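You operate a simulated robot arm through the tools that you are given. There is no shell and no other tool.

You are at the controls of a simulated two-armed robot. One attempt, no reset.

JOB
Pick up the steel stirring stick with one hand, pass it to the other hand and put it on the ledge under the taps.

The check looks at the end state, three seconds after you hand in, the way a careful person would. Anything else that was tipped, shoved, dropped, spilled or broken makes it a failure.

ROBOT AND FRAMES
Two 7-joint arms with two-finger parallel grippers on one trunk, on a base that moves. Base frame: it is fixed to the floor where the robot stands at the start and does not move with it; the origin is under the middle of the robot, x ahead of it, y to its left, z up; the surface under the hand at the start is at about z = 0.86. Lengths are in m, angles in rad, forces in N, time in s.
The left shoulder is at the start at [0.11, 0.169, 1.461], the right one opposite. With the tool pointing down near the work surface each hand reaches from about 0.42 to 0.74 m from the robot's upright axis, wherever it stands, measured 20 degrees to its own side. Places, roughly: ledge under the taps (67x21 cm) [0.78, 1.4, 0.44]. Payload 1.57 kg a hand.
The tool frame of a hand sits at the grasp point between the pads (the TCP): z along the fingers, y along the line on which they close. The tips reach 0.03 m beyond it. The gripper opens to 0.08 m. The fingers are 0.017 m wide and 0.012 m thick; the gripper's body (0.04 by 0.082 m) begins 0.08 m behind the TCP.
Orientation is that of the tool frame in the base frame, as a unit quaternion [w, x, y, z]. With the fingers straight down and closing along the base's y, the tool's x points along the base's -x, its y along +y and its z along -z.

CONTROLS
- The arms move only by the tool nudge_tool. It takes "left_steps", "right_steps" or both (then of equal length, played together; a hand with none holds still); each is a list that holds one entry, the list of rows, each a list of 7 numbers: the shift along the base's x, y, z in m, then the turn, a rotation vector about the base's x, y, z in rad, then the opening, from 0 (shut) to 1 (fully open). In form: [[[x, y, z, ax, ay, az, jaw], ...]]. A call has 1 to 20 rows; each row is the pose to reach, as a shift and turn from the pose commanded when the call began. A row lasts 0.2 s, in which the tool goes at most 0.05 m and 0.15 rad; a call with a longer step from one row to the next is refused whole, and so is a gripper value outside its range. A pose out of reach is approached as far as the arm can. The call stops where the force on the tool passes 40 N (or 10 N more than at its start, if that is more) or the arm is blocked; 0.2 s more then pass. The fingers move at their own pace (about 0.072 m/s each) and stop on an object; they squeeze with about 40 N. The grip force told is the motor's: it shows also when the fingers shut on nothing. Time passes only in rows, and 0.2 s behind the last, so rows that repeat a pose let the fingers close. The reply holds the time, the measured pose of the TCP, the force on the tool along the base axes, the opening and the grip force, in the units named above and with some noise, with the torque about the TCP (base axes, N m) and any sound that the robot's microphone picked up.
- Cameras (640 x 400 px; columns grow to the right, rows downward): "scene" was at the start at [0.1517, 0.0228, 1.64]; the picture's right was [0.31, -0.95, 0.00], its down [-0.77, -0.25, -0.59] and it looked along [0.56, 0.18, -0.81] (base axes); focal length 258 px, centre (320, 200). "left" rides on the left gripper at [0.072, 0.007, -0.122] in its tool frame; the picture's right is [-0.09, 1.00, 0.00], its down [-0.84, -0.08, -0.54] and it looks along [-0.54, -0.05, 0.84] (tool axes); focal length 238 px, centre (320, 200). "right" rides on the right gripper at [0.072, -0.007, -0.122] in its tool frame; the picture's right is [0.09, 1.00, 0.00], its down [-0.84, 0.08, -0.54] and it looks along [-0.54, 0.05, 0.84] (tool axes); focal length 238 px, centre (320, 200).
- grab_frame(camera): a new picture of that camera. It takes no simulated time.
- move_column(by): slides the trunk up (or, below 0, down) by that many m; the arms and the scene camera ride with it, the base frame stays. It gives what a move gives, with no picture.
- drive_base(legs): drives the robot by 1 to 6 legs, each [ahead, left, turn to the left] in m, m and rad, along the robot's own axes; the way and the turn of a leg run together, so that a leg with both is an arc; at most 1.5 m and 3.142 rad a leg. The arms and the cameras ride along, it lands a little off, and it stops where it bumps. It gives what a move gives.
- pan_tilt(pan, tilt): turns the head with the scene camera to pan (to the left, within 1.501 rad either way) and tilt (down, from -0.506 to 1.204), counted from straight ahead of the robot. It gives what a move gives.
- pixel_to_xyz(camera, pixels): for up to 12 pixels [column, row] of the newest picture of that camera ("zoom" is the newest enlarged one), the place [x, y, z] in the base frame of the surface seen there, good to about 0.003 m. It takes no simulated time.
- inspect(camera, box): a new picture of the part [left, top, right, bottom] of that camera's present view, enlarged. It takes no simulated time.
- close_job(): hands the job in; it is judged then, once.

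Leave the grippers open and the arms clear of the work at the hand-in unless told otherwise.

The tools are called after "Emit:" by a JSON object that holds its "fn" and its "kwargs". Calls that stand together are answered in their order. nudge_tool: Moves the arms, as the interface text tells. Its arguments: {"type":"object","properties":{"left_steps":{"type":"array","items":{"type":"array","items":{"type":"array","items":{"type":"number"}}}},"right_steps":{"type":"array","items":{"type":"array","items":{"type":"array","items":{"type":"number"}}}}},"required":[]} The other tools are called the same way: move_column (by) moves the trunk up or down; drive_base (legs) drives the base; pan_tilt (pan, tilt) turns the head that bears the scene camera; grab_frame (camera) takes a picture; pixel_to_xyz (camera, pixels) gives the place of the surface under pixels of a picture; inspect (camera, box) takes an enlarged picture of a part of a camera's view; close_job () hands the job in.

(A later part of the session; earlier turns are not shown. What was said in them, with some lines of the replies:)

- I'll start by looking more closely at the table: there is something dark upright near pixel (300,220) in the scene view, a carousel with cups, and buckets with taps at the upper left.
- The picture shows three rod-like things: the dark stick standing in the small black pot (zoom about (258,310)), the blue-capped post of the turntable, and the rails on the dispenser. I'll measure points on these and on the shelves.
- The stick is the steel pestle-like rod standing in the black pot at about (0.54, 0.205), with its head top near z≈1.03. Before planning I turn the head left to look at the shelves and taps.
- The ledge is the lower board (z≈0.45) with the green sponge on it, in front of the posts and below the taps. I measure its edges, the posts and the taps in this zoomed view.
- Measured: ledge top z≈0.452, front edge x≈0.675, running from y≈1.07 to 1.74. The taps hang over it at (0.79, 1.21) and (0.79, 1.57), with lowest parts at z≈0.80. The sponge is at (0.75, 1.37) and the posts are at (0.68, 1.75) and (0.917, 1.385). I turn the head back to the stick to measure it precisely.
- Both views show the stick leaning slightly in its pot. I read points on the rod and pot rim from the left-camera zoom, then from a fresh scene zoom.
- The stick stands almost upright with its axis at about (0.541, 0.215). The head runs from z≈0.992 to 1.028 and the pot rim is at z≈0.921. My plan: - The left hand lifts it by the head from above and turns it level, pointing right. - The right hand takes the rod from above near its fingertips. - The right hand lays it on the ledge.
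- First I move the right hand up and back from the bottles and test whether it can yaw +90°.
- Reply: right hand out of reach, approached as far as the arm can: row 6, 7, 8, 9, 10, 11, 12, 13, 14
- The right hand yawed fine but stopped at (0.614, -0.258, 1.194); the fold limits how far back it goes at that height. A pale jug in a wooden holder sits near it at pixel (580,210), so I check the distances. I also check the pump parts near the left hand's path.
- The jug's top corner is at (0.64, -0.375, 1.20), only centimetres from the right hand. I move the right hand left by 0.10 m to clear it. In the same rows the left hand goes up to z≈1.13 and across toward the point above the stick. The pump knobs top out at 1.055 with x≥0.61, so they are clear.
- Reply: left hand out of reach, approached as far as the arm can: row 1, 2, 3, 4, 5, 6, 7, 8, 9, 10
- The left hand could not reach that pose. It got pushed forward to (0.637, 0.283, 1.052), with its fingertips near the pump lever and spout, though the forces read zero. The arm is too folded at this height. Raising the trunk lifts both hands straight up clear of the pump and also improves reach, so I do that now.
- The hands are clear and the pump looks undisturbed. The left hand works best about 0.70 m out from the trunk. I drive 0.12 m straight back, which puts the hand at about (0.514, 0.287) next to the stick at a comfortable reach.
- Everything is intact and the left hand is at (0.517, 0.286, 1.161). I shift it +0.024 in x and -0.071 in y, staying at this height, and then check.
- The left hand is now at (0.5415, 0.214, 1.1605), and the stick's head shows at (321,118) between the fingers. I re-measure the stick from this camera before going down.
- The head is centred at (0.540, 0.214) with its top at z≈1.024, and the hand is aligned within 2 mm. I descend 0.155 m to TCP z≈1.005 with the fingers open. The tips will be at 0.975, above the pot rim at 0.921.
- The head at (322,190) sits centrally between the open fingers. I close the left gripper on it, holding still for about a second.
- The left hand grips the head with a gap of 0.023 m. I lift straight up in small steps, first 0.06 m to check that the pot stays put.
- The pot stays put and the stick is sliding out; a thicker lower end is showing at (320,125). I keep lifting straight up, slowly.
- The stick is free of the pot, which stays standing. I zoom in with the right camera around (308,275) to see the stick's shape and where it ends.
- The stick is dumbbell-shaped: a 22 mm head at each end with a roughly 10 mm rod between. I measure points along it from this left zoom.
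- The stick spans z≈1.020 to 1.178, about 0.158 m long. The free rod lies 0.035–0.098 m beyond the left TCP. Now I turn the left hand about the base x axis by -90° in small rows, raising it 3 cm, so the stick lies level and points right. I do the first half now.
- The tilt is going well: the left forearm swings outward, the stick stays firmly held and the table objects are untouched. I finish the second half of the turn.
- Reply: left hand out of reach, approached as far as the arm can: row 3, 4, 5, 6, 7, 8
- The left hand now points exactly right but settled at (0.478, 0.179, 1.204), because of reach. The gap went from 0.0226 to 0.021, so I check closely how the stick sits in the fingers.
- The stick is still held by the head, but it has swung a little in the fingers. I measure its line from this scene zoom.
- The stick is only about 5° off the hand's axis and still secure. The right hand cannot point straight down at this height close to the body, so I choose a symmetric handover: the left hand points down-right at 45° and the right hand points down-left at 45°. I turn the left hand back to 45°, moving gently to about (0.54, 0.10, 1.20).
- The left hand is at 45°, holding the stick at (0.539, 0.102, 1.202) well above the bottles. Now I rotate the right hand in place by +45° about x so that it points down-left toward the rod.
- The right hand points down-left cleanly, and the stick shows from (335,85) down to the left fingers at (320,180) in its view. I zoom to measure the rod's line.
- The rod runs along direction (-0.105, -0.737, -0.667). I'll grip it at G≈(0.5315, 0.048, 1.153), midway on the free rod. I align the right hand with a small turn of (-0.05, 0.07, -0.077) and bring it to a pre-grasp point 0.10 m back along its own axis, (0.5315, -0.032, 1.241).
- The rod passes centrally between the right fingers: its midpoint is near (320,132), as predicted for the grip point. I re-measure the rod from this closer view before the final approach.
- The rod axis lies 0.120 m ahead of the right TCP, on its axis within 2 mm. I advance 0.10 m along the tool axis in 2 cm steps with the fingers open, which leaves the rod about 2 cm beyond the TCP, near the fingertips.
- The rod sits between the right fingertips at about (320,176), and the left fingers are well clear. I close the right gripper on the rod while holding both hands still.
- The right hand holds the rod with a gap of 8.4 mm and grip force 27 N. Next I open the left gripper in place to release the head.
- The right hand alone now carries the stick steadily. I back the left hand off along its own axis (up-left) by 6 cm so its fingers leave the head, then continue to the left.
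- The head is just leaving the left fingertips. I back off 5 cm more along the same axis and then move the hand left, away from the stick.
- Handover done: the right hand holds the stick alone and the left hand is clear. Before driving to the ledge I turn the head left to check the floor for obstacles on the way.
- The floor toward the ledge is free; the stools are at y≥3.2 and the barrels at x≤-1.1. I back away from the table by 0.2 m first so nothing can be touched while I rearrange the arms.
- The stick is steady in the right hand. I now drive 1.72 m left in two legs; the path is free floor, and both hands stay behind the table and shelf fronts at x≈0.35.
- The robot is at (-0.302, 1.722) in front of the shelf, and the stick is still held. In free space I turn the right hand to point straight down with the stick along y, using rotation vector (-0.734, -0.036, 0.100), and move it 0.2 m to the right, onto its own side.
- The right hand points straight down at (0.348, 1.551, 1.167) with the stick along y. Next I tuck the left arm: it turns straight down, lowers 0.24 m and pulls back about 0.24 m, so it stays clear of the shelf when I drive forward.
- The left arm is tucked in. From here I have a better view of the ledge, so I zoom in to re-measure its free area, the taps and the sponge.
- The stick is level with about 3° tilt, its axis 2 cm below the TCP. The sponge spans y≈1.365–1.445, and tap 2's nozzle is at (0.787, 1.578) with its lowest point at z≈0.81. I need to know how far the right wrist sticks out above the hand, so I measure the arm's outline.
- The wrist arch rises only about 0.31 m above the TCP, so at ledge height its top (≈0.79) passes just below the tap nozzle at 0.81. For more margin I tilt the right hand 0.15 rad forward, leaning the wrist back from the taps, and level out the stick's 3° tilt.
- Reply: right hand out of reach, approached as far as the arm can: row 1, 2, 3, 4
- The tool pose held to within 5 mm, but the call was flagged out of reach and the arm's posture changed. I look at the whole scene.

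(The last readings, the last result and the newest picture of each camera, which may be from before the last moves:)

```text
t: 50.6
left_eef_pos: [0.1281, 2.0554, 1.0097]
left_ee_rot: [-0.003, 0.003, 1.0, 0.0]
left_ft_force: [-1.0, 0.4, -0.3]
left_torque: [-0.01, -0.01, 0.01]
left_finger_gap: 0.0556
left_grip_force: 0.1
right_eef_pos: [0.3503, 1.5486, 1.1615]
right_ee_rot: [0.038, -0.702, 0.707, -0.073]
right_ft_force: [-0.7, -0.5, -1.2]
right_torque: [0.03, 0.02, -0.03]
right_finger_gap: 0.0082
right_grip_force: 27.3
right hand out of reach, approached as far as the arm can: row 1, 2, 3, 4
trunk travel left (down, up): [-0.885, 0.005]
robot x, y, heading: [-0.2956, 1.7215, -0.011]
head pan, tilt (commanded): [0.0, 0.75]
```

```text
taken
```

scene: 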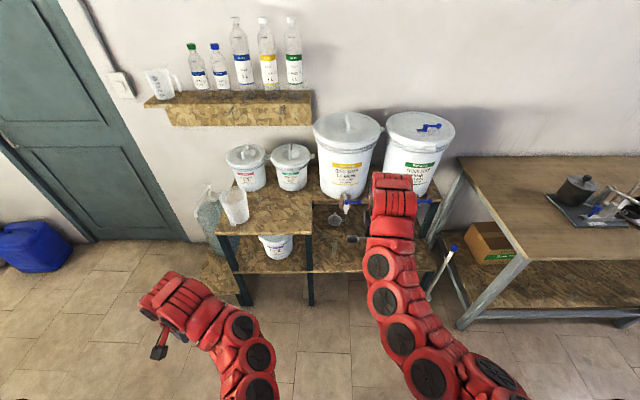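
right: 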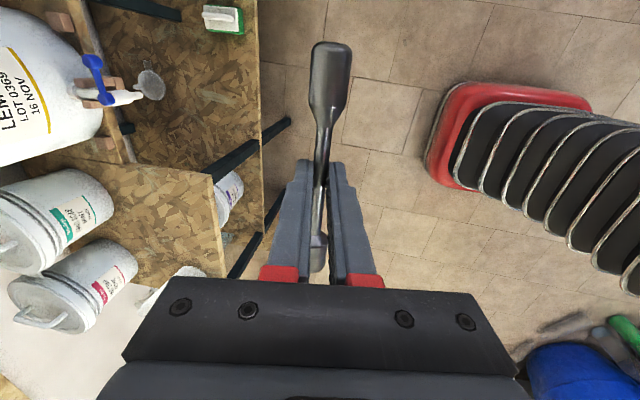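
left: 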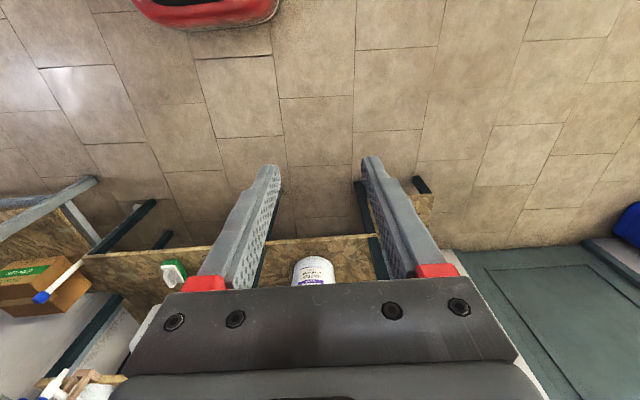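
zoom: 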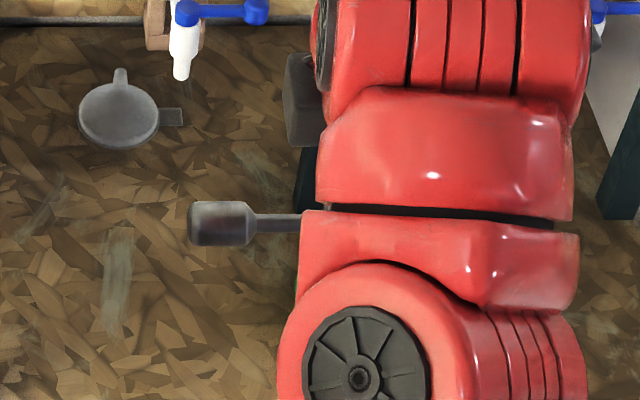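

The hand pose is what I wanted; it was only at the edge of the fold limit for this height. I lower the right hand 0.10 m relative to the trunk here in free space, where the arm has more room, then look at its posture.

Emit:
{"fn": "nudge_tool", "kwargs": {"right_steps": [[[0, 0.005, -0.02, 0, 0, 0, 0], [0, 0.01, -0.04, 0, 0, 0, 0], [0, 0.015, -0.06, 0, 0, 0, 0], [0, 0.02, -0.08, 0, 0, 0, 0], [0, 0.025, -0.1, 0, 0, 0, 0], [0, 0.025, -0.12, 0, 0, 0, 0], [0, 0.025, -0.12, 0, 0, 0, 0]]]}}

Emit:
{"fn": "grab_frame", "kwargs": {"camera": "scene"}}

Emit:
{"fn": "grab_frame", "kwargs": {"camera": "right"}}

```text
t: 52.2
left_eef_pos: [0.1269, 2.0567, 1.0091]
left_ee_rot: [-0.002, 0.003, 1.0, 0.0]
left_ft_force: [-0.1, 0.3, 0.8]
left_torque: [0.0, 0.0, 0.01]
left_finger_gap: 0.056
left_grip_force: 0.0
right_eef_pos: [0.352, 1.5746, 1.0423]
right_ee_rot: [0.038, -0.702, 0.708, -0.072]
right_ft_force: [-0.6, 0.8, -1.1]
right_torque: [-0.03, -0.01, -0.01]
right_finger_gap: 0.0083
right_grip_force: 26.6
trunk travel left (down, up): [-0.885, 0.005]
robot x, y, heading: [-0.3034, 1.72, -0.011]
head pan, tilt (commanded): [0.0, 0.75]
```

```text
taken
```

scene: 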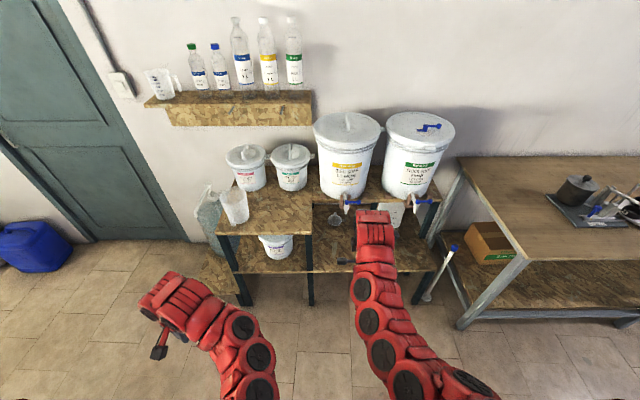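

```text
taken
```

right: 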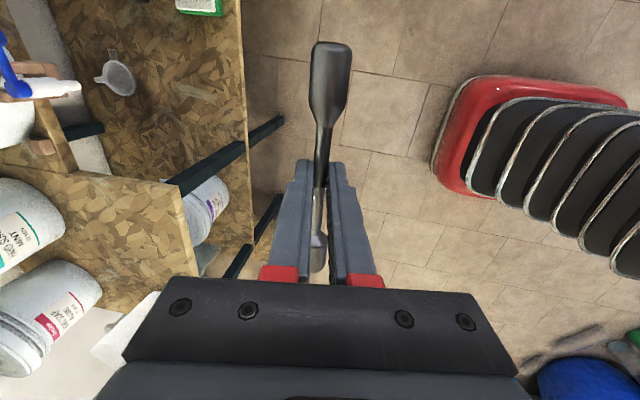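

The right hand is now in easy reach at (0.352, 1.575, 1.042). I check the arm's outline above the hand once more in this posture, and the stick end visible at (354,243).

Emit:
{"fn": "pixel_to_xyz", "kwargs": {"camera": "scene", "pixels": [[362, 213], [375, 213], [388, 213], [375, 225], [360, 240], [390, 240], [375, 258], [358, 288], [400, 285], [370, 320], [340, 261], [354, 240]]}}

Emit:
{"fn": "inspect", "kwargs": {"camera": "scene", "box": [280, 150, 480, 300]}}

```text
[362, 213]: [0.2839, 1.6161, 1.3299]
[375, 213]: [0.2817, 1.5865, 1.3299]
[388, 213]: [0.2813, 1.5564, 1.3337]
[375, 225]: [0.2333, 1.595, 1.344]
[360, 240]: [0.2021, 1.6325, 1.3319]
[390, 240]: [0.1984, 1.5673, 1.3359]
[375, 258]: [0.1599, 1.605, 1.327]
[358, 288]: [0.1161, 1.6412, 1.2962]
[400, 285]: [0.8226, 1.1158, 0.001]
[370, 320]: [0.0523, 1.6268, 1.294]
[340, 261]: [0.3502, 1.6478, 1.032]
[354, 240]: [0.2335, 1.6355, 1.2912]
```

```text
2.67 times, centred on (380, 225) of scene
```

zoom: 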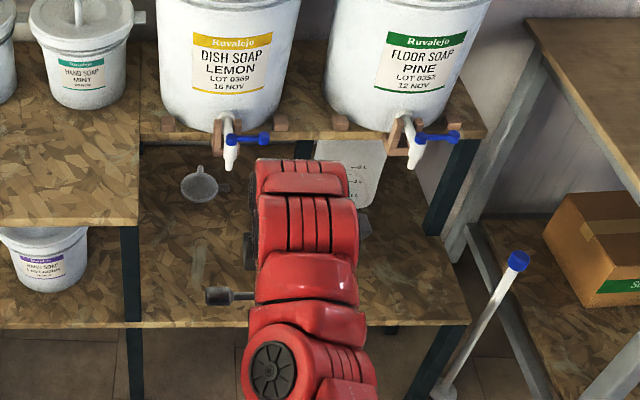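

In this posture the wrist arch stays behind the TCP and peaks 0.30 m above it, so the taps are safe. I lower the trunk 0.50 m here, in front of the shelf, bringing the stick to about 7 cm above ledge height.

Emit:
{"fn": "move_column", "kwargs": {"by": -0.5}}

Emit:
{"fn": "pan_tilt", "kwargs": {"pan": -0.15, "tilt": 0.6}}

Emit:
{"fn": "grab_frame", "kwargs": {"camera": "scene"}}

Emit:
{"fn": "grab_frame", "kwargs": {"camera": "right"}}

Emit:
{"fn": "grab_frame", "kwargs": {"camera": "left"}}

```text
refused: -0.5 is not a number from -0.4 to 0.4
```

```text
t: 52.9
left_eef_pos: [0.1269, 2.0548, 1.0098]
left_ee_rot: [-0.003, 0.004, 1.0, 0.0]
left_ft_force: [-0.3, -0.3, -0.4]
left_torque: [0.01, 0.01, 0.0]
left_finger_gap: 0.0562
left_grip_force: 0.0
right_eef_pos: [0.3531, 1.5753, 1.0421]
right_ee_rot: [0.039, -0.703, 0.707, -0.072]
right_ft_force: [0.2, -0.3, -1.2]
right_torque: [0.0, 0.01, -0.01]
right_finger_gap: 0.0082
right_grip_force: 27.7
trunk travel left (down, up): [-0.885, 0.005]
robot x, y, heading: [-0.3002, 1.7192, -0.017]
head pan, tilt (commanded): [-0.15, 0.6]
```

```text
taken
```

scene: 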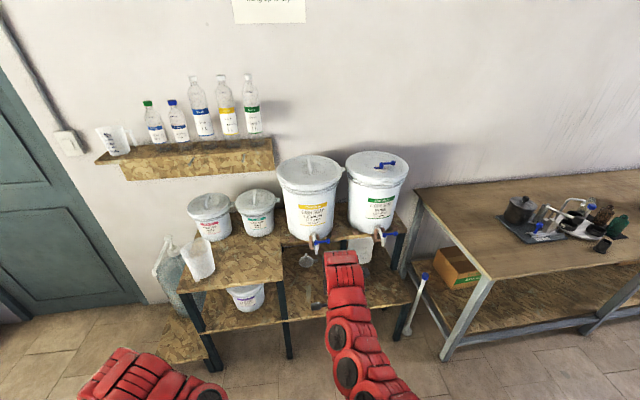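

```text
taken
```

right: 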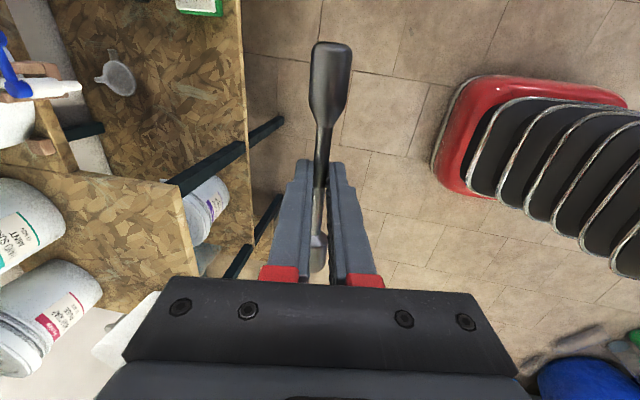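

```text
taken
```

left: 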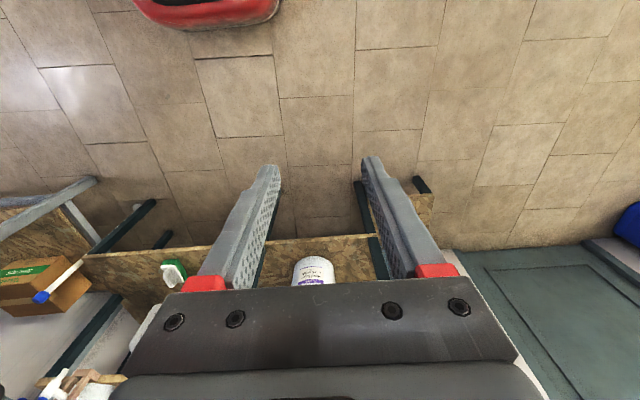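

The trunk accepts at most 0.4 m per call, so I lower it in two goes, 0.4 then 0.1. The table in the background looks undisturbed, with the pot still standing at (600,245).

Emit:
{"fn": "move_column", "kwargs": {"by": -0.4}}

Emit:
{"fn": "move_column", "kwargs": {"by": -0.1}}

Emit:
{"fn": "grab_frame", "kwargs": {"camera": "scene"}}

Emit:
{"fn": "grab_frame", "kwargs": {"camera": "right"}}

Emit:
{"fn": "grab_frame", "kwargs": {"camera": "left"}}

```text
t: 56.8
left_eef_pos: [0.1267, 2.0563, 0.6083]
left_ee_rot: [-0.003, 0.004, 1.0, 0.0]
left_ft_force: [0.3, 0.1, 0.5]
left_torque: [0.0, -0.03, -0.02]
left_finger_gap: 0.0559
left_grip_force: 0.2
right_eef_pos: [0.3523, 1.5743, 0.6435]
right_ee_rot: [0.038, -0.702, 0.708, -0.072]
right_ft_force: [0.6, 0.6, -0.9]
right_torque: [-0.03, 0.0, -0.03]
right_finger_gap: 0.0085
right_grip_force: 27.4
trunk travel left (down, up): [-0.485, 0.405]
robot x, y, heading: [-0.3012, 1.7175, -0.009]
head pan, tilt (commanded): [-0.15, 0.6]
```

```text
t: 58.1
left_eef_pos: [0.127, 2.0559, 0.5088]
left_ee_rot: [-0.002, 0.004, 1.0, 0.0]
left_ft_force: [0.3, -0.6, -0.3]
left_torque: [0.01, 0.0, 0.02]
left_finger_gap: 0.056
left_grip_force: 0.1
right_eef_pos: [0.3517, 1.5735, 0.5435]
right_ee_rot: [0.038, -0.703, 0.706, -0.073]
right_ft_force: [0.1, 0.2, -0.7]
right_torque: [-0.01, -0.01, 0.0]
right_finger_gap: 0.0086
right_grip_force: 27.0
trunk travel left (down, up): [-0.385, 0.505]
robot x, y, heading: [-0.3006, 1.7212, -0.007]
head pan, tilt (commanded): [-0.15, 0.6]
```

```text
taken
```

scene: 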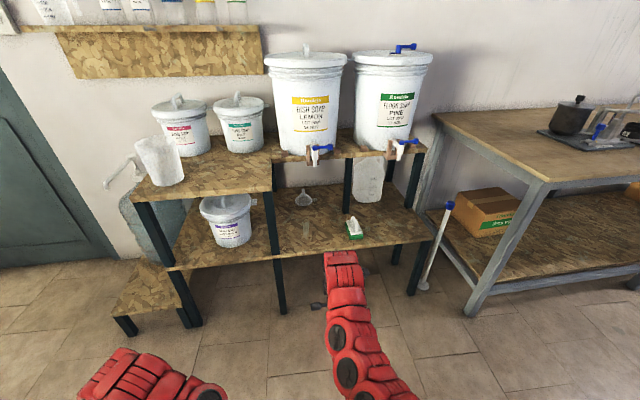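

```text
taken
```

right: 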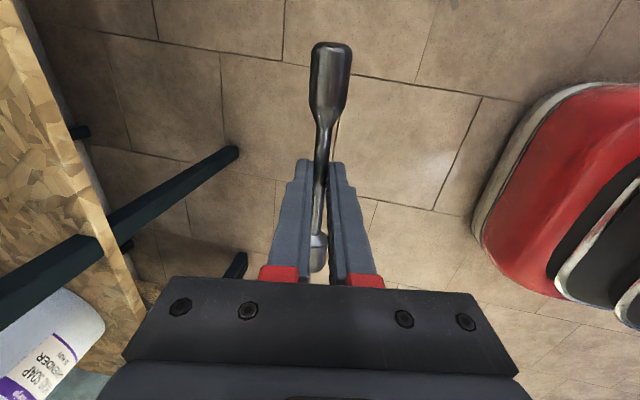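

```text
taken
```

left: 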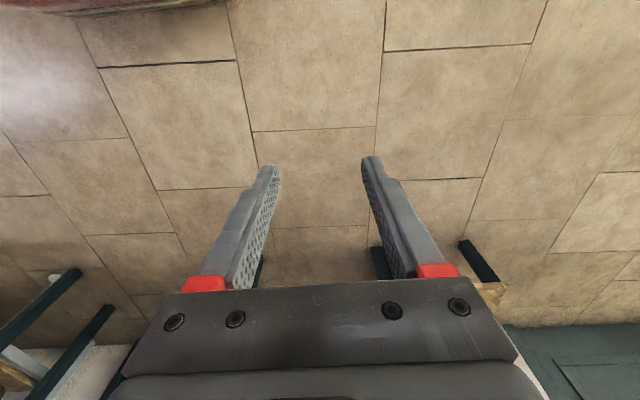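

A good frontal view of the ledge now: sponge at (353,230), posts at (275,230) and (347,180), taps at (318,155) and (402,148). I measure the free strip left of the sponge and the low step near the left hand's path.

Emit:
{"fn": "pixel_to_xyz", "kwargs": {"camera": "scene", "pixels": [[345, 238], [362, 238], [346, 225], [360, 222], [330, 252], [290, 255], [279, 250], [313, 163], [332, 146], [316, 148], [135, 300], [165, 325]]}}

Emit:
{"fn": "inspect", "kwargs": {"camera": "scene", "box": [250, 130, 430, 310]}}

```text
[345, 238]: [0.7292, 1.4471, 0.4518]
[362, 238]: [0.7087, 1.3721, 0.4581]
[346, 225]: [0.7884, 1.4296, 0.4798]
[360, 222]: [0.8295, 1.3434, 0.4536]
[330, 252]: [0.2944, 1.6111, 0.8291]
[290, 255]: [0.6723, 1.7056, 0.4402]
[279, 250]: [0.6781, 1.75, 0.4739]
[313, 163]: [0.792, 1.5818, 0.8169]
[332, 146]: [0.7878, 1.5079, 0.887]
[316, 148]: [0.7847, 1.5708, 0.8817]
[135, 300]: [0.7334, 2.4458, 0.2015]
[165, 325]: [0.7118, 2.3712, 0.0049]
```

```text
2.22 times, centred on (340, 220) of scene
```

zoom: 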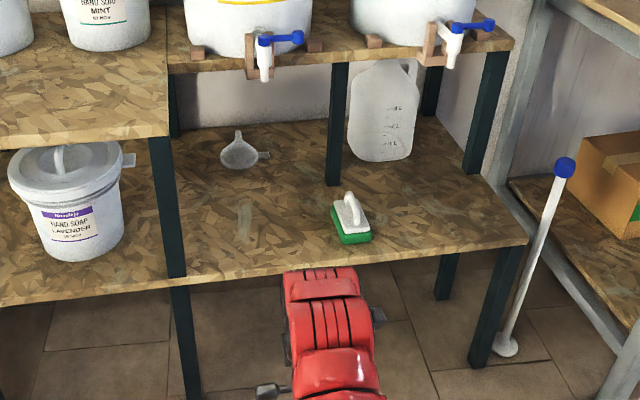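

The free strip on the ledge from y≈1.46 to 1.73 fits the stick, which will span y≈1.50–1.66. I drive 0.37 m forward at this height: stick at z≈0.52, ledge at 0.452, wrist arch top ≈0.84 and behind the taps.

Emit:
{"fn": "drive_base", "kwargs": {"legs": [[0.25, 0, 0]]}}

Emit:
{"fn": "grab_frame", "kwargs": {"camera": "scene"}}

Emit:
{"fn": "grab_frame", "kwargs": {"camera": "right"}}

```text
t: 59.9
left_eef_pos: [0.3769, 2.053, 0.5087]
left_ee_rot: [-0.003, 0.002, 1.0, 0.0]
left_ft_force: [0.4, -0.7, 0.6]
left_torque: [0.02, 0.0, 0.0]
left_finger_gap: 0.056
left_grip_force: 0.1
right_eef_pos: [0.603, 1.5705, 0.5424]
right_ee_rot: [0.038, -0.702, 0.707, -0.072]
right_ft_force: [-0.8, -0.2, -1.3]
right_torque: [-0.01, 0.02, -0.02]
right_finger_gap: 0.0081
right_grip_force: 27.4
trunk travel left (down, up): [-0.385, 0.505]
robot x, y, heading: [-0.0486, 1.7166, -0.012]
head pan, tilt (commanded): [-0.15, 0.6]
```

```text
taken
```

scene: 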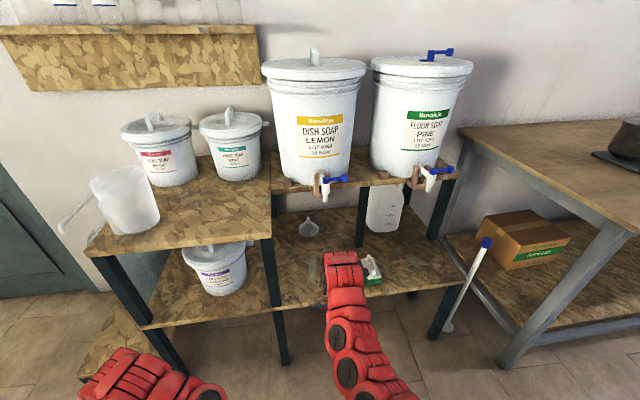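

```text
taken
```

right: 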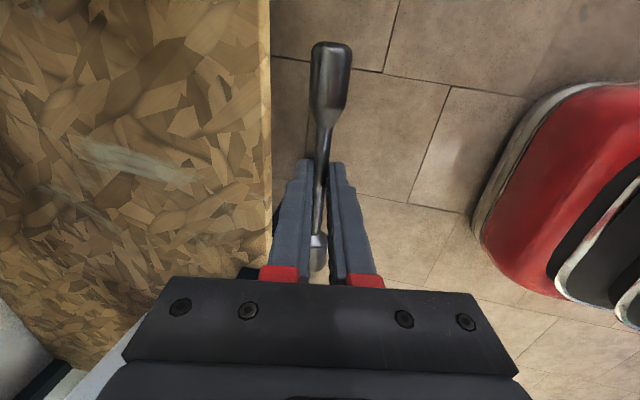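

I stopped partway, after 0.25 m, to check: the hand is at (0.603, 1.571, 0.542), just short of the ledge edge, and nothing is touching. I drive the remaining 0.13 m.

Emit:
{"fn": "drive_base", "kwargs": {"legs": [[0.13, 0, 0]]}}

Emit:
{"fn": "grab_frame", "kwargs": {"camera": "scene"}}

Emit:
{"fn": "grab_frame", "kwargs": {"camera": "right"}}

```text
t: 61.2
left_eef_pos: [0.507, 2.0535, 0.5084]
left_ee_rot: [-0.003, 0.003, 1.0, -0.001]
left_ft_force: [0.2, -0.1, -0.8]
left_torque: [0.0, -0.01, 0.03]
left_finger_gap: 0.0559
left_grip_force: 0.1
right_eef_pos: [0.7331, 1.5703, 0.5425]
right_ee_rot: [0.038, -0.702, 0.707, -0.073]
right_ft_force: [0.1, 0.8, -0.7]
right_torque: [0.05, 0.0, -0.01]
right_finger_gap: 0.0082
right_grip_force: 27.6
trunk travel left (down, up): [-0.385, 0.505]
robot x, y, heading: [0.0805, 1.7172, -0.011]
head pan, tilt (commanded): [-0.15, 0.6]
```

```text
taken
```

scene: 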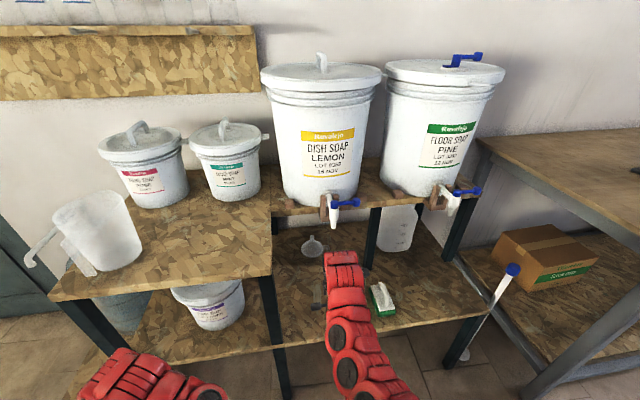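

```text
taken
```

right: 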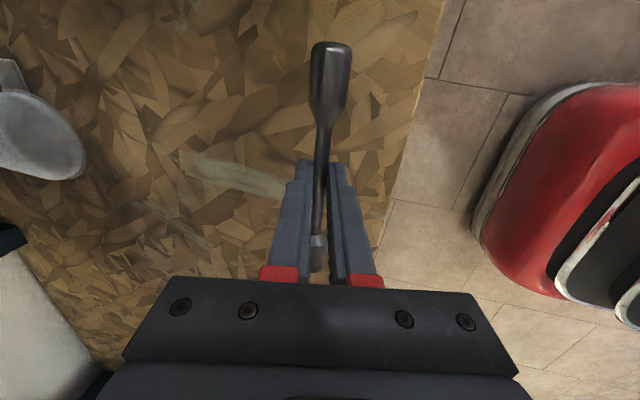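

The hand is over the ledge at (0.733, 1.570, 0.5425), in front of the nozzle and with the wrist clear of it. I lower 4.5 cm slowly, shifting 1 cm further in, to about 1 cm above contact.

Emit:
{"fn": "nudge_tool", "kwargs": {"right_steps": [[[0.003, 0, -0.012, 0, 0, 0, 0], [0.006, 0, -0.024, 0, 0, 0, 0], [0.01, 0, -0.035, 0, 0, 0, 0], [0.01, 0, -0.045, 0, 0, 0, 0], [0.01, 0, -0.045, 0, 0, 0, 0]]]}}

Emit:
{"fn": "grab_frame", "kwargs": {"camera": "right"}}

Emit:
{"fn": "inspect", "kwargs": {"camera": "scene", "box": [270, 180, 420, 330]}}

```text
t: 62.4
left_eef_pos: [0.5079, 2.0514, 0.5099]
left_ee_rot: [-0.003, 0.003, 1.0, 0.0]
left_ft_force: [0.4, -0.2, -0.5]
left_torque: [-0.02, -0.01, 0.01]
left_finger_gap: 0.0559
left_grip_force: 0.1
right_eef_pos: [0.7433, 1.5714, 0.4976]
right_ee_rot: [0.039, -0.702, 0.707, -0.073]
right_ft_force: [0.2, 0.4, -0.5]
right_torque: [-0.02, 0.01, -0.01]
right_finger_gap: 0.0082
right_grip_force: 27.1
trunk travel left (down, up): [-0.385, 0.505]
robot x, y, heading: [0.0827, 1.717, -0.009]
head pan, tilt (commanded): [-0.15, 0.6]
```

```text
taken
```

right: 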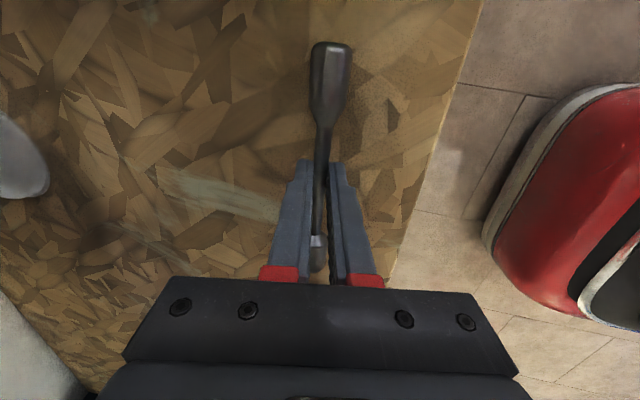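

```text
2.67 times, centred on (345, 255) of scene
```

zoom: 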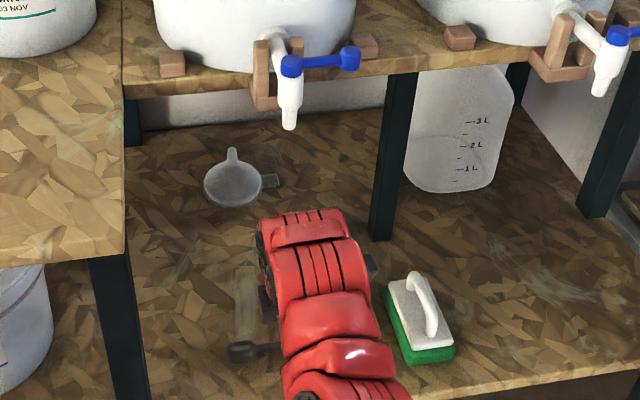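

I'm about 1.5 cm above contact. I measure both stick ends and the ledge near them to judge level and height.

Emit:
{"fn": "pixel_to_xyz", "kwargs": {"camera": "right", "pixels": [[331, 50], [330, 75], [329, 95], [323, 140], [320, 225], [318, 245], [317, 262], [380, 80], [280, 120], [440, 150], [250, 240]]}}

Emit:
{"fn": "pixel_to_xyz", "kwargs": {"camera": "zoom", "pixels": [[238, 348], [250, 350], [270, 349], [390, 330], [455, 350], [240, 370], [290, 125], [310, 215]]}}

```text
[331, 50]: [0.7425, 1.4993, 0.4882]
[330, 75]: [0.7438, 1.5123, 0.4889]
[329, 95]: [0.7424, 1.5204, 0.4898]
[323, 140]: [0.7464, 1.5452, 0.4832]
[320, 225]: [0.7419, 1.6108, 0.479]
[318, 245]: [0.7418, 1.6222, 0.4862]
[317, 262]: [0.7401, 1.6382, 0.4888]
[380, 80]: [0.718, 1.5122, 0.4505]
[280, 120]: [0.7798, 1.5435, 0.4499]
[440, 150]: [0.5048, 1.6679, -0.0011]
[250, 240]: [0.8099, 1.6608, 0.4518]
```

```text
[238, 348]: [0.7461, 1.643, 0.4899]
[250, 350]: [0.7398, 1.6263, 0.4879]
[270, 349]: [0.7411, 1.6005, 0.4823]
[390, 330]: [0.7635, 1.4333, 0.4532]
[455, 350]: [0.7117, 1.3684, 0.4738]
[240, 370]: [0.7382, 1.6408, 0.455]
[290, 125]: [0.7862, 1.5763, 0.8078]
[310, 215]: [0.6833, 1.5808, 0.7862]
```

The stick is level: both end tops are at z≈0.489, so their undersides are about 1.4 cm above the ledge. I lower 1.1 cm in small rows and check the force.

Emit:
{"fn": "nudge_tool", "kwargs": {"right_steps": [[[0, 0, -0.004, 0, 0, 0, 0], [0, 0, -0.008, 0, 0, 0, 0], [0, 0, -0.011, 0, 0, 0, 0], [0, 0, -0.011, 0, 0, 0, 0]]]}}

```text
t: 63.4
left_eef_pos: [0.5089, 2.0528, 0.5102]
left_ee_rot: [-0.003, 0.003, 1.0, 0.0]
left_ft_force: [0.6, -0.8, -0.5]
left_torque: [-0.03, -0.02, -0.03]
left_finger_gap: 0.056
left_grip_force: 0.0
right_eef_pos: [0.7433, 1.5716, 0.4868]
right_ee_rot: [0.038, -0.703, 0.707, -0.072]
right_ft_force: [0.6, -0.1, -0.9]
right_torque: [0.03, 0.01, -0.01]
right_finger_gap: 0.0083
right_grip_force: 27.1
trunk travel left (down, up): [-0.385, 0.505]
robot x, y, heading: [0.0784, 1.7181, -0.008]
head pan, tilt (commanded): [-0.15, 0.6]
```

There's no contact yet at TCP z=0.4868. I go down 2 mm more.

Emit:
{"fn": "nudge_tool", "kwargs": {"right_steps": [[[0, 0, -0.001, 0, 0, 0, 0], [0, 0, -0.002, 0, 0, 0, 0], [0, 0, -0.002, 0, 0, 0, 0]]]}}

Emit:
{"fn": "inspect", "kwargs": {"camera": "right", "box": [260, 20, 400, 290]}}

```text
t: 64.2
left_eef_pos: [0.5077, 2.0532, 0.5086]
left_ee_rot: [-0.003, 0.003, 1.0, 0.0]
left_ft_force: [0.5, -0.7, 0.2]
left_torque: [-0.03, -0.01, 0.0]
left_finger_gap: 0.056
left_grip_force: 0.1
right_eef_pos: [0.7438, 1.5712, 0.4844]
right_ee_rot: [0.039, -0.702, 0.707, -0.073]
right_ft_force: [0.2, 0.7, -0.5]
right_torque: [-0.02, -0.01, -0.05]
right_finger_gap: 0.0084
right_grip_force: 27.1
trunk travel left (down, up): [-0.385, 0.505]
robot x, y, heading: [0.0804, 1.7176, -0.012]
head pan, tilt (commanded): [-0.15, 0.6]
```

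```text
1.48 times, centred on (330, 155) of right
```

zoom: 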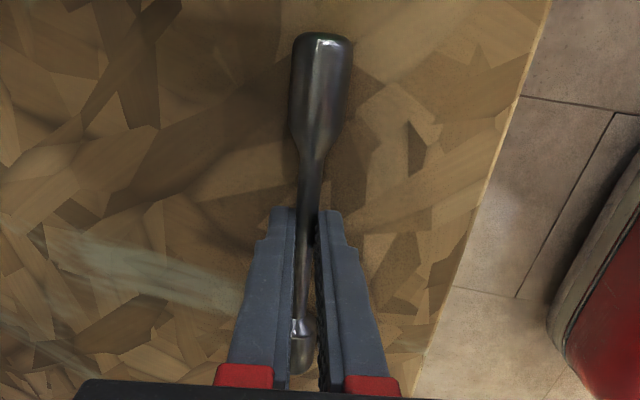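

Still no contact force at 0.4844, with only a millimetre or two left. I lower 1.5 mm more and read the force.

Emit:
{"fn": "nudge_tool", "kwargs": {"right_steps": [[[0, 0, -0.001, 0, 0, 0, 0], [0, 0, -0.0015, 0, 0, 0, 0], [0, 0, -0.0015, 0, 0, 0, 0]]]}}

```text
t: 65.0
left_eef_pos: [0.5076, 2.0533, 0.5088]
left_ee_rot: [-0.002, 0.003, 1.0, 0.0]
left_ft_force: [1.1, 0.4, -0.4]
left_torque: [-0.01, -0.03, 0.0]
left_finger_gap: 0.0563
left_grip_force: 0.0
right_eef_pos: [0.7431, 1.5709, 0.4829]
right_ee_rot: [0.039, -0.703, 0.707, -0.072]
right_ft_force: [-0.6, 0.0, -1.3]
right_torque: [0.01, 0.02, 0.0]
right_finger_gap: 0.0083
right_grip_force: 27.3
trunk travel left (down, up): [-0.385, 0.505]
robot x, y, heading: [0.0793, 1.7174, -0.011]
head pan, tilt (commanded): [-0.15, 0.6]
```

No contact yet. I take two more 0.7 mm steps and watch the force.

Emit:
{"fn": "nudge_tool", "kwargs": {"right_steps": [[[0, 0, -0.0007, 0, 0, 0, 0], [0, 0, -0.0014, 0, 0, 0, 0], [0, 0, -0.0014, 0, 0, 0, 0]]]}}

```text
t: 65.8
left_eef_pos: [0.5068, 2.0537, 0.5095]
left_ee_rot: [-0.004, 0.004, 1.0, 0.001]
left_ft_force: [1.7, -1.0, -0.5]
left_torque: [-0.01, 0.01, 0.0]
left_finger_gap: 0.0559
left_grip_force: 0.1
right_eef_pos: [0.7436, 1.5706, 0.4824]
right_ee_rot: [0.038, -0.703, 0.706, -0.073]
right_ft_force: [0.9, -0.9, 5.0]
right_torque: [0.26, -0.03, -0.02]
right_finger_gap: 0.0085
right_grip_force: 27.0
trunk travel left (down, up): [-0.385, 0.505]
robot x, y, heading: [0.0807, 1.7161, -0.015]
head pan, tilt (commanded): [-0.15, 0.6]
```

Contact: 5 N upward, and the torque puts it at the +y end cap, so the stick is resting on the ledge. I ease up 0.7 mm and open the fingers only a little to let it settle without rolling.

Emit:
{"fn": "nudge_tool", "kwargs": {"right_steps": [[[0, 0, 0.0007, 0, 0, 0, 0], [0, 0, 0.0007, 0, 0, 0, 0.14], [0, 0, 0.001, 0, 0, 0, 0.18], [0, 0, 0.001, 0, 0, 0, 0.2], [0, 0, 0.001, 0, 0, 0, 0.2]]]}}

Emit:
{"fn": "inspect", "kwargs": {"camera": "right", "box": [260, 20, 400, 290]}}

```text
t: 67.0
left_eef_pos: [0.5081, 2.0528, 0.5099]
left_ee_rot: [-0.002, 0.003, 1.0, 0.0]
left_ft_force: [-0.1, -0.1, 0.3]
left_torque: [-0.02, -0.02, 0.02]
left_finger_gap: 0.0557
left_grip_force: 0.1
right_eef_pos: [0.7436, 1.5706, 0.4835]
right_ee_rot: [0.039, -0.702, 0.707, -0.072]
right_ft_force: [-0.2, -0.4, -0.5]
right_torque: [-0.03, 0.02, 0.02]
right_finger_gap: 0.0159
right_grip_force: 0.2
trunk travel left (down, up): [-0.385, 0.505]
robot x, y, heading: [0.0787, 1.7178, -0.009]
head pan, tilt (commanded): [-0.15, 0.6]
```

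```text
1.48 times, centred on (330, 155) of right
```

zoom: 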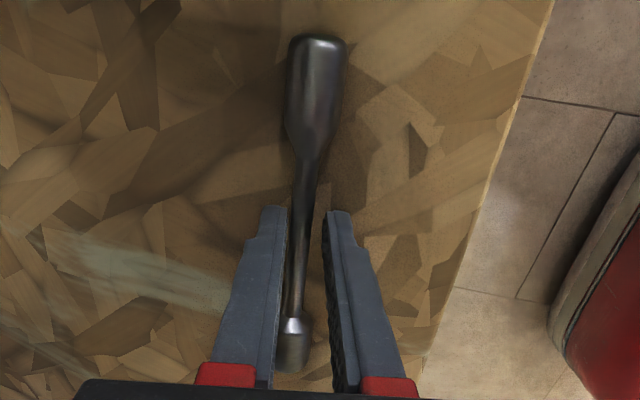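

The stick lies on the ledge, free between the fingers and slightly toward the front finger. I hold still for a second, keeping the fingers as guards, to see whether it rolls.

Emit:
{"fn": "nudge_tool", "kwargs": {"right_steps": [[[0, 0, 0.0005, 0, 0, 0, 0.22], [0, 0, 0.0005, 0, 0, 0, 0.24], [0, 0, 0.0005, 0, 0, 0, 0.26], [0, 0, 0.0005, 0, 0, 0, 0.26], [0, 0, 0.0005, 0, 0, 0, 0.26], [0, 0, 0.0005, 0, 0, 0, 0.26]]]}}

Emit:
{"fn": "inspect", "kwargs": {"camera": "right", "box": [260, 20, 400, 290]}}

```text
t: 68.4
left_eef_pos: [0.5077, 2.0534, 0.5098]
left_ee_rot: [-0.004, 0.002, 1.0, 0.0]
left_ft_force: [0.2, -0.4, -1.1]
left_torque: [-0.06, -0.03, -0.01]
left_finger_gap: 0.0558
left_grip_force: 0.0
right_eef_pos: [0.7425, 1.5707, 0.4847]
right_ee_rot: [0.039, -0.702, 0.707, -0.073]
right_ft_force: [-0.5, -0.7, -0.1]
right_torque: [0.0, -0.01, 0.01]
right_finger_gap: 0.0209
right_grip_force: 0.0
trunk travel left (down, up): [-0.385, 0.505]
robot x, y, heading: [0.0807, 1.7151, -0.011]
head pan, tilt (commanded): [-0.15, 0.6]
```

```text
1.48 times, centred on (330, 155) of right
```

zoom: 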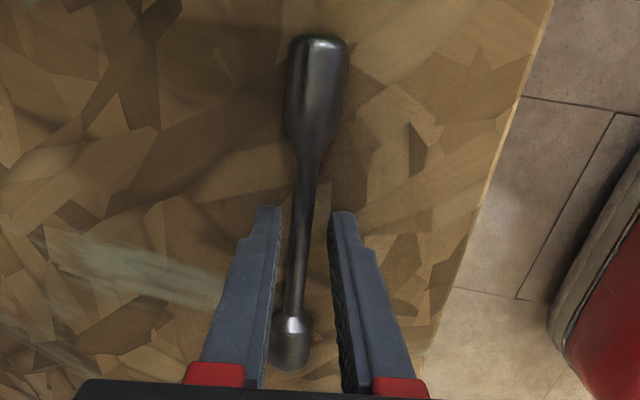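

The stick hasn't moved and isn't rolling. I open a bit more while easing up, then withdraw straight back along the tool axis by about 6 cm.

Emit:
{"fn": "nudge_tool", "kwargs": {"right_steps": [[[0, 0, 0.002, 0, 0, 0, 0.35], [-0.0005, 0, 0.004, 0, 0, 0, 0.45], [-0.001, 0, 0.007, 0, 0, 0, 0.5], [-0.002, 0.001, 0.013, 0, 0, 0, 0.5], [-0.004, 0.001, 0.022, 0, 0, 0, 0.5], [-0.006, 0.002, 0.035, 0, 0, 0, 0.5], [-0.008, 0.002, 0.05, 0, 0, 0, 0.5], [-0.01, 0.003, 0.06, 0, 0, 0, 0.5]]]}}

Emit:
{"fn": "grab_frame", "kwargs": {"camera": "right"}}

Emit:
{"fn": "grab_frame", "kwargs": {"camera": "scene"}}

```text
t: 70.2
left_eef_pos: [0.507, 2.0538, 0.509]
left_ee_rot: [-0.003, 0.002, 1.0, 0.0]
left_ft_force: [0.0, 0.3, 0.5]
left_torque: [-0.01, 0.0, 0.0]
left_finger_gap: 0.0559
left_grip_force: 0.1
right_eef_pos: [0.7328, 1.5741, 0.5431]
right_ee_rot: [0.039, -0.703, 0.706, -0.072]
right_ft_force: [0.0, -0.1, -0.1]
right_torque: [0.0, -0.01, -0.01]
right_finger_gap: 0.0397
right_grip_force: 0.1
trunk travel left (down, up): [-0.385, 0.505]
robot x, y, heading: [0.0803, 1.7185, -0.008]
head pan, tilt (commanded): [-0.15, 0.6]
```

```text
taken
```

right: 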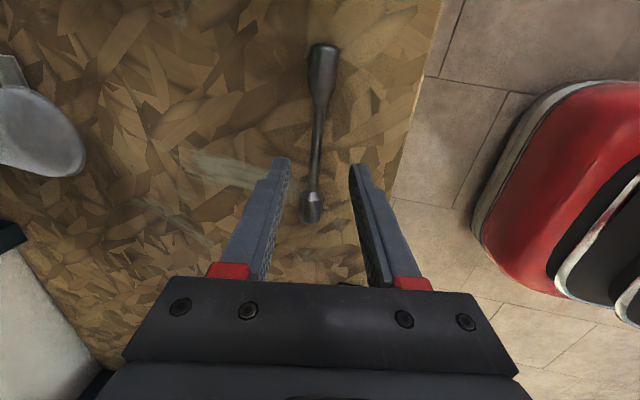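

```text
taken
```

scene: 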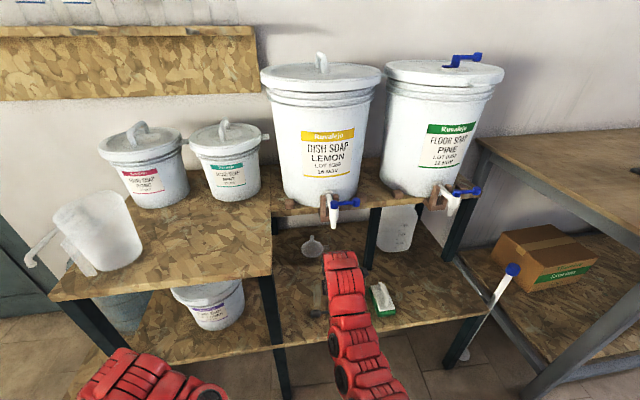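

The stick lies on the ledge and the right hand is above it and clear. I drive straight back 0.38 m to take both arms away from the shelf.

Emit:
{"fn": "drive_base", "kwargs": {"legs": [[-0.38, 0, 0]]}}

Emit:
{"fn": "grab_frame", "kwargs": {"camera": "scene"}}

Emit:
{"fn": "inspect", "kwargs": {"camera": "scene", "box": [240, 140, 430, 300]}}

```text
t: 72.6
left_eef_pos: [0.1279, 2.0572, 0.5093]
left_ee_rot: [-0.003, 0.001, 1.0, 0.0]
left_ft_force: [0.4, -0.3, -0.1]
left_torque: [-0.01, -0.01, 0.02]
left_finger_gap: 0.0562
left_grip_force: 0.2
right_eef_pos: [0.3548, 1.5792, 0.5445]
right_ee_rot: [0.04, -0.703, 0.706, -0.073]
right_ft_force: [0.1, -0.4, -0.1]
right_torque: [-0.01, -0.01, 0.01]
right_finger_gap: 0.0402
right_grip_force: 0.0
trunk travel left (down, up): [-0.385, 0.505]
robot x, y, heading: [-0.2973, 1.7206, -0.005]
head pan, tilt (commanded): [-0.15, 0.6]
```

```text
taken
```

scene: 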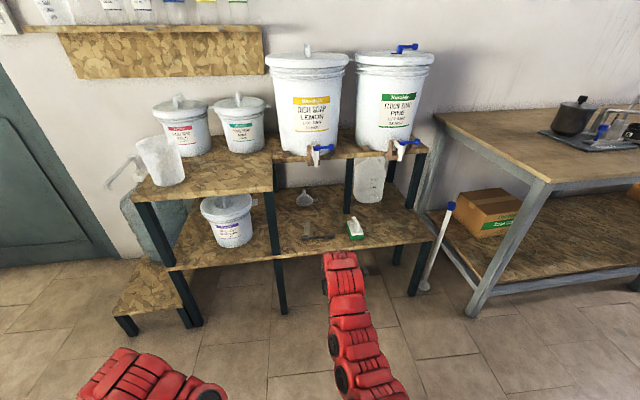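

```text
2.50 times, centred on (335, 220) of scene
```

zoom: 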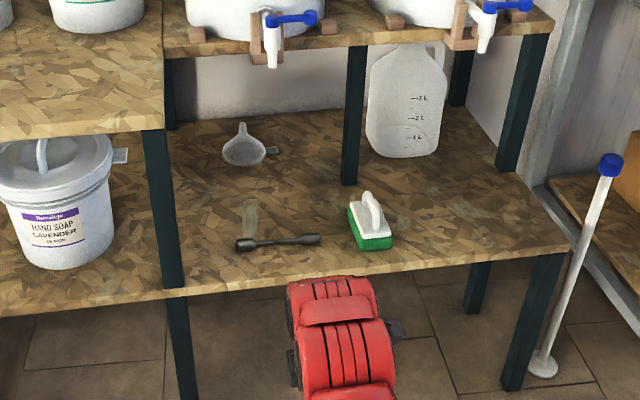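

The stick rests on the ledge left of the sponge and nothing else there has moved. I open both grippers fully, measure the stick's ends, and raise the trunk to check the table objects.

Emit:
{"fn": "pixel_to_xyz", "kwargs": {"camera": "zoom", "pixels": [[244, 244], [280, 242], [315, 240], [240, 285], [370, 240], [372, 200]]}}

Emit:
{"fn": "nudge_tool", "kwargs": {"left_steps": [[[0, 0, 0, 0, 0, 0, 1], [0, 0, 0, 0, 0, 0, 1], [0, 0, 0, 0, 0, 0, 1]]], "right_steps": [[[0, 0, 0, 0, 0, 0, 1], [0, 0, 0, 0, 0, 0, 1], [0, 0, 0, 0, 0, 0, 1]]]}}

Emit:
{"fn": "move_column", "kwargs": {"by": 0.4}}

Emit:
{"fn": "pan_tilt", "kwargs": {"pan": -0.75, "tilt": 0.5}}

Emit:
{"fn": "grab_frame", "kwargs": {"camera": "scene"}}

```text
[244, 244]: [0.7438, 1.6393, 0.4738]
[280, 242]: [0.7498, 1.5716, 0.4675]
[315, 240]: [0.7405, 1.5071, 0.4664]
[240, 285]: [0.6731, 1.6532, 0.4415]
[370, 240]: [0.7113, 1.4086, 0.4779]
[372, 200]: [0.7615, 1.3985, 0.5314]
```

```text
t: 73.4
left_eef_pos: [0.1291, 2.0571, 0.5091]
left_ee_rot: [-0.002, 0.001, 1.0, 0.001]
left_ft_force: [0.1, 0.4, -0.3]
left_torque: [-0.03, 0.01, 0.0]
left_finger_gap: 0.0802
left_grip_force: 0.0
right_eef_pos: [0.3541, 1.5788, 0.5442]
right_ee_rot: [0.038, -0.704, 0.706, -0.072]
right_ft_force: [-0.1, -0.2, -0.5]
right_torque: [0.0, 0.01, -0.05]
right_finger_gap: 0.0798
right_grip_force: 0.0
trunk travel left (down, up): [-0.385, 0.505]
robot x, y, heading: [-0.3005, 1.7216, -0.004]
head pan, tilt (commanded): [-0.15, 0.6]
```

```text
t: 77.2
left_eef_pos: [0.1282, 2.0572, 0.9088]
left_ee_rot: [-0.003, 0.001, 1.0, 0.001]
left_ft_force: [0.1, 0.5, -0.9]
left_torque: [0.0, 0.01, 0.01]
left_finger_gap: 0.0799
left_grip_force: 0.0
right_eef_pos: [0.353, 1.5783, 0.9436]
right_ee_rot: [0.039, -0.703, 0.706, -0.072]
right_ft_force: [-0.5, 0.4, 0.6]
right_torque: [0.0, 0.0, 0.0]
right_finger_gap: 0.08
right_grip_force: 0.0
trunk travel left (down, up): [-0.785, 0.105]
robot x, y, heading: [-0.2992, 1.7184, -0.007]
head pan, tilt (commanded): [-0.15, 0.6]
```

```text
t: 78.2
left_eef_pos: [0.1278, 2.0566, 0.9093]
left_ee_rot: [-0.002, 0.0, 1.0, 0.001]
left_ft_force: [0.4, 0.7, 0.3]
left_torque: [-0.01, 0.02, -0.01]
left_finger_gap: 0.0799
left_grip_force: 0.2
right_eef_pos: [0.3546, 1.5786, 0.9446]
right_ee_rot: [0.039, -0.704, 0.705, -0.073]
right_ft_force: [1.0, 0.1, 0.4]
right_torque: [0.01, -0.02, -0.01]
right_finger_gap: 0.0801
right_grip_force: 0.0
trunk travel left (down, up): [-0.785, 0.105]
robot x, y, heading: [-0.2961, 1.7206, -0.006]
head pan, tilt (commanded): [-0.75, 0.499]
```

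```text
taken
```

scene: 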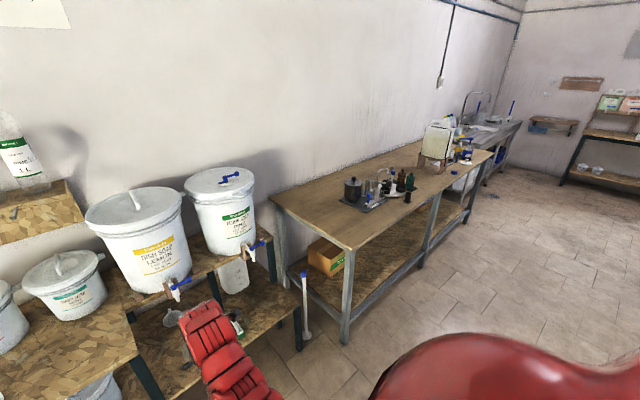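

The stick is resting at x≈0.745, y≈1.50–1.65 on the ledge. I zoom in on the table objects and check the stick once more from above.

Emit:
{"fn": "inspect", "kwargs": {"camera": "scene", "box": [320, 110, 520, 230]}}

Emit:
{"fn": "pan_tilt", "kwargs": {"pan": -0.1, "tilt": 0.75}}

Emit:
{"fn": "inspect", "kwargs": {"camera": "scene", "box": [240, 150, 440, 310]}}

Emit:
{"fn": "grab_frame", "kwargs": {"camera": "right"}}

```text
3.20 times, centred on (420, 170) of scene
```

zoom: 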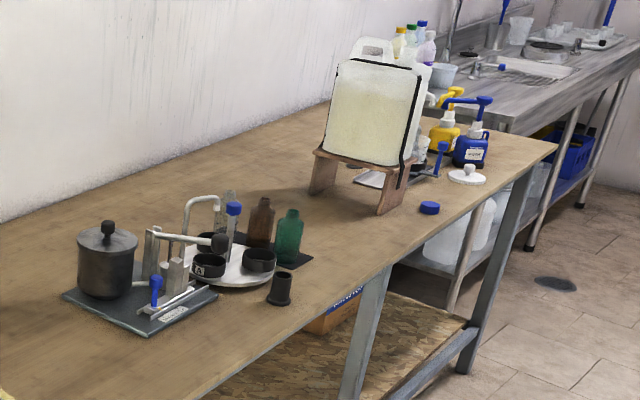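

```text
t: 79.3
left_eef_pos: [0.1279, 2.0552, 0.9096]
left_ee_rot: [-0.003, 0.001, 1.0, 0.0]
left_ft_force: [0.1, -1.3, 0.3]
left_torque: [0.0, 0.01, -0.01]
left_finger_gap: 0.0799
left_grip_force: 0.1
right_eef_pos: [0.3549, 1.5793, 0.944]
right_ee_rot: [0.039, -0.703, 0.706, -0.072]
right_ft_force: [-0.3, 1.0, -0.2]
right_torque: [0.0, -0.01, 0.01]
right_finger_gap: 0.0799
right_grip_force: 0.1
trunk travel left (down, up): [-0.785, 0.105]
robot x, y, heading: [-0.2964, 1.7192, -0.001]
head pan, tilt (commanded): [-0.099, 0.75]
```

```text
2.50 times, centred on (340, 230) of scene
```

zoom: 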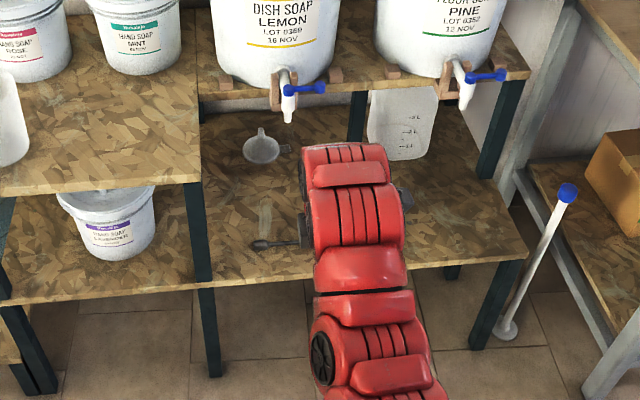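

```text
taken
```

right: 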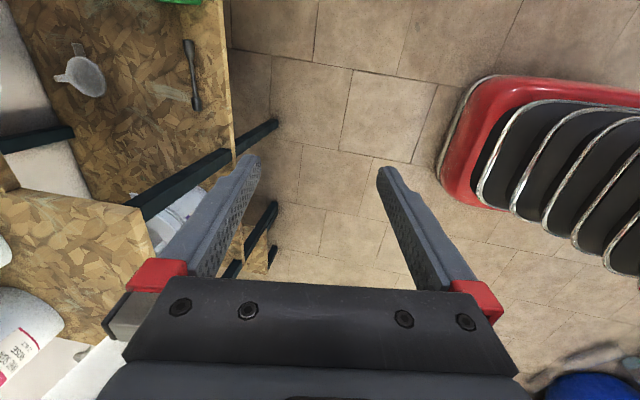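

Everything on the table is standing as before: the pot, cups, bottles, pump and jug. The right camera shows the stick lying still on the ledge at (193,75). Both grippers are open and the arms are clear, so I hand in.

Emit:
{"fn": "close_job", "kwargs": {}}

```text
The job is handed in.
```

The steel stirring stick is on the ledge under the taps. The left hand took it out of its pot, passed it to the right hand, and the right hand laid it down.

- **Position:** it lies along the ledge to the left of the sponge, spanning y ≈ 1.50–1.65 at x ≈ 0.745, about 7 cm back from the front edge. It did not roll after release.
- **Other objects:** everything on the table and shelf looked as it did at the start, including the empty pot, which stayed standing. One early move went out of reach and left the left fingertips close to the pump lever and spout. The force readings stayed near zero, and the pump looked undisturbed afterwards.
- **Hand-in state:** both grippers are fully open and the robot is backed off from the shelf with its arms clear.
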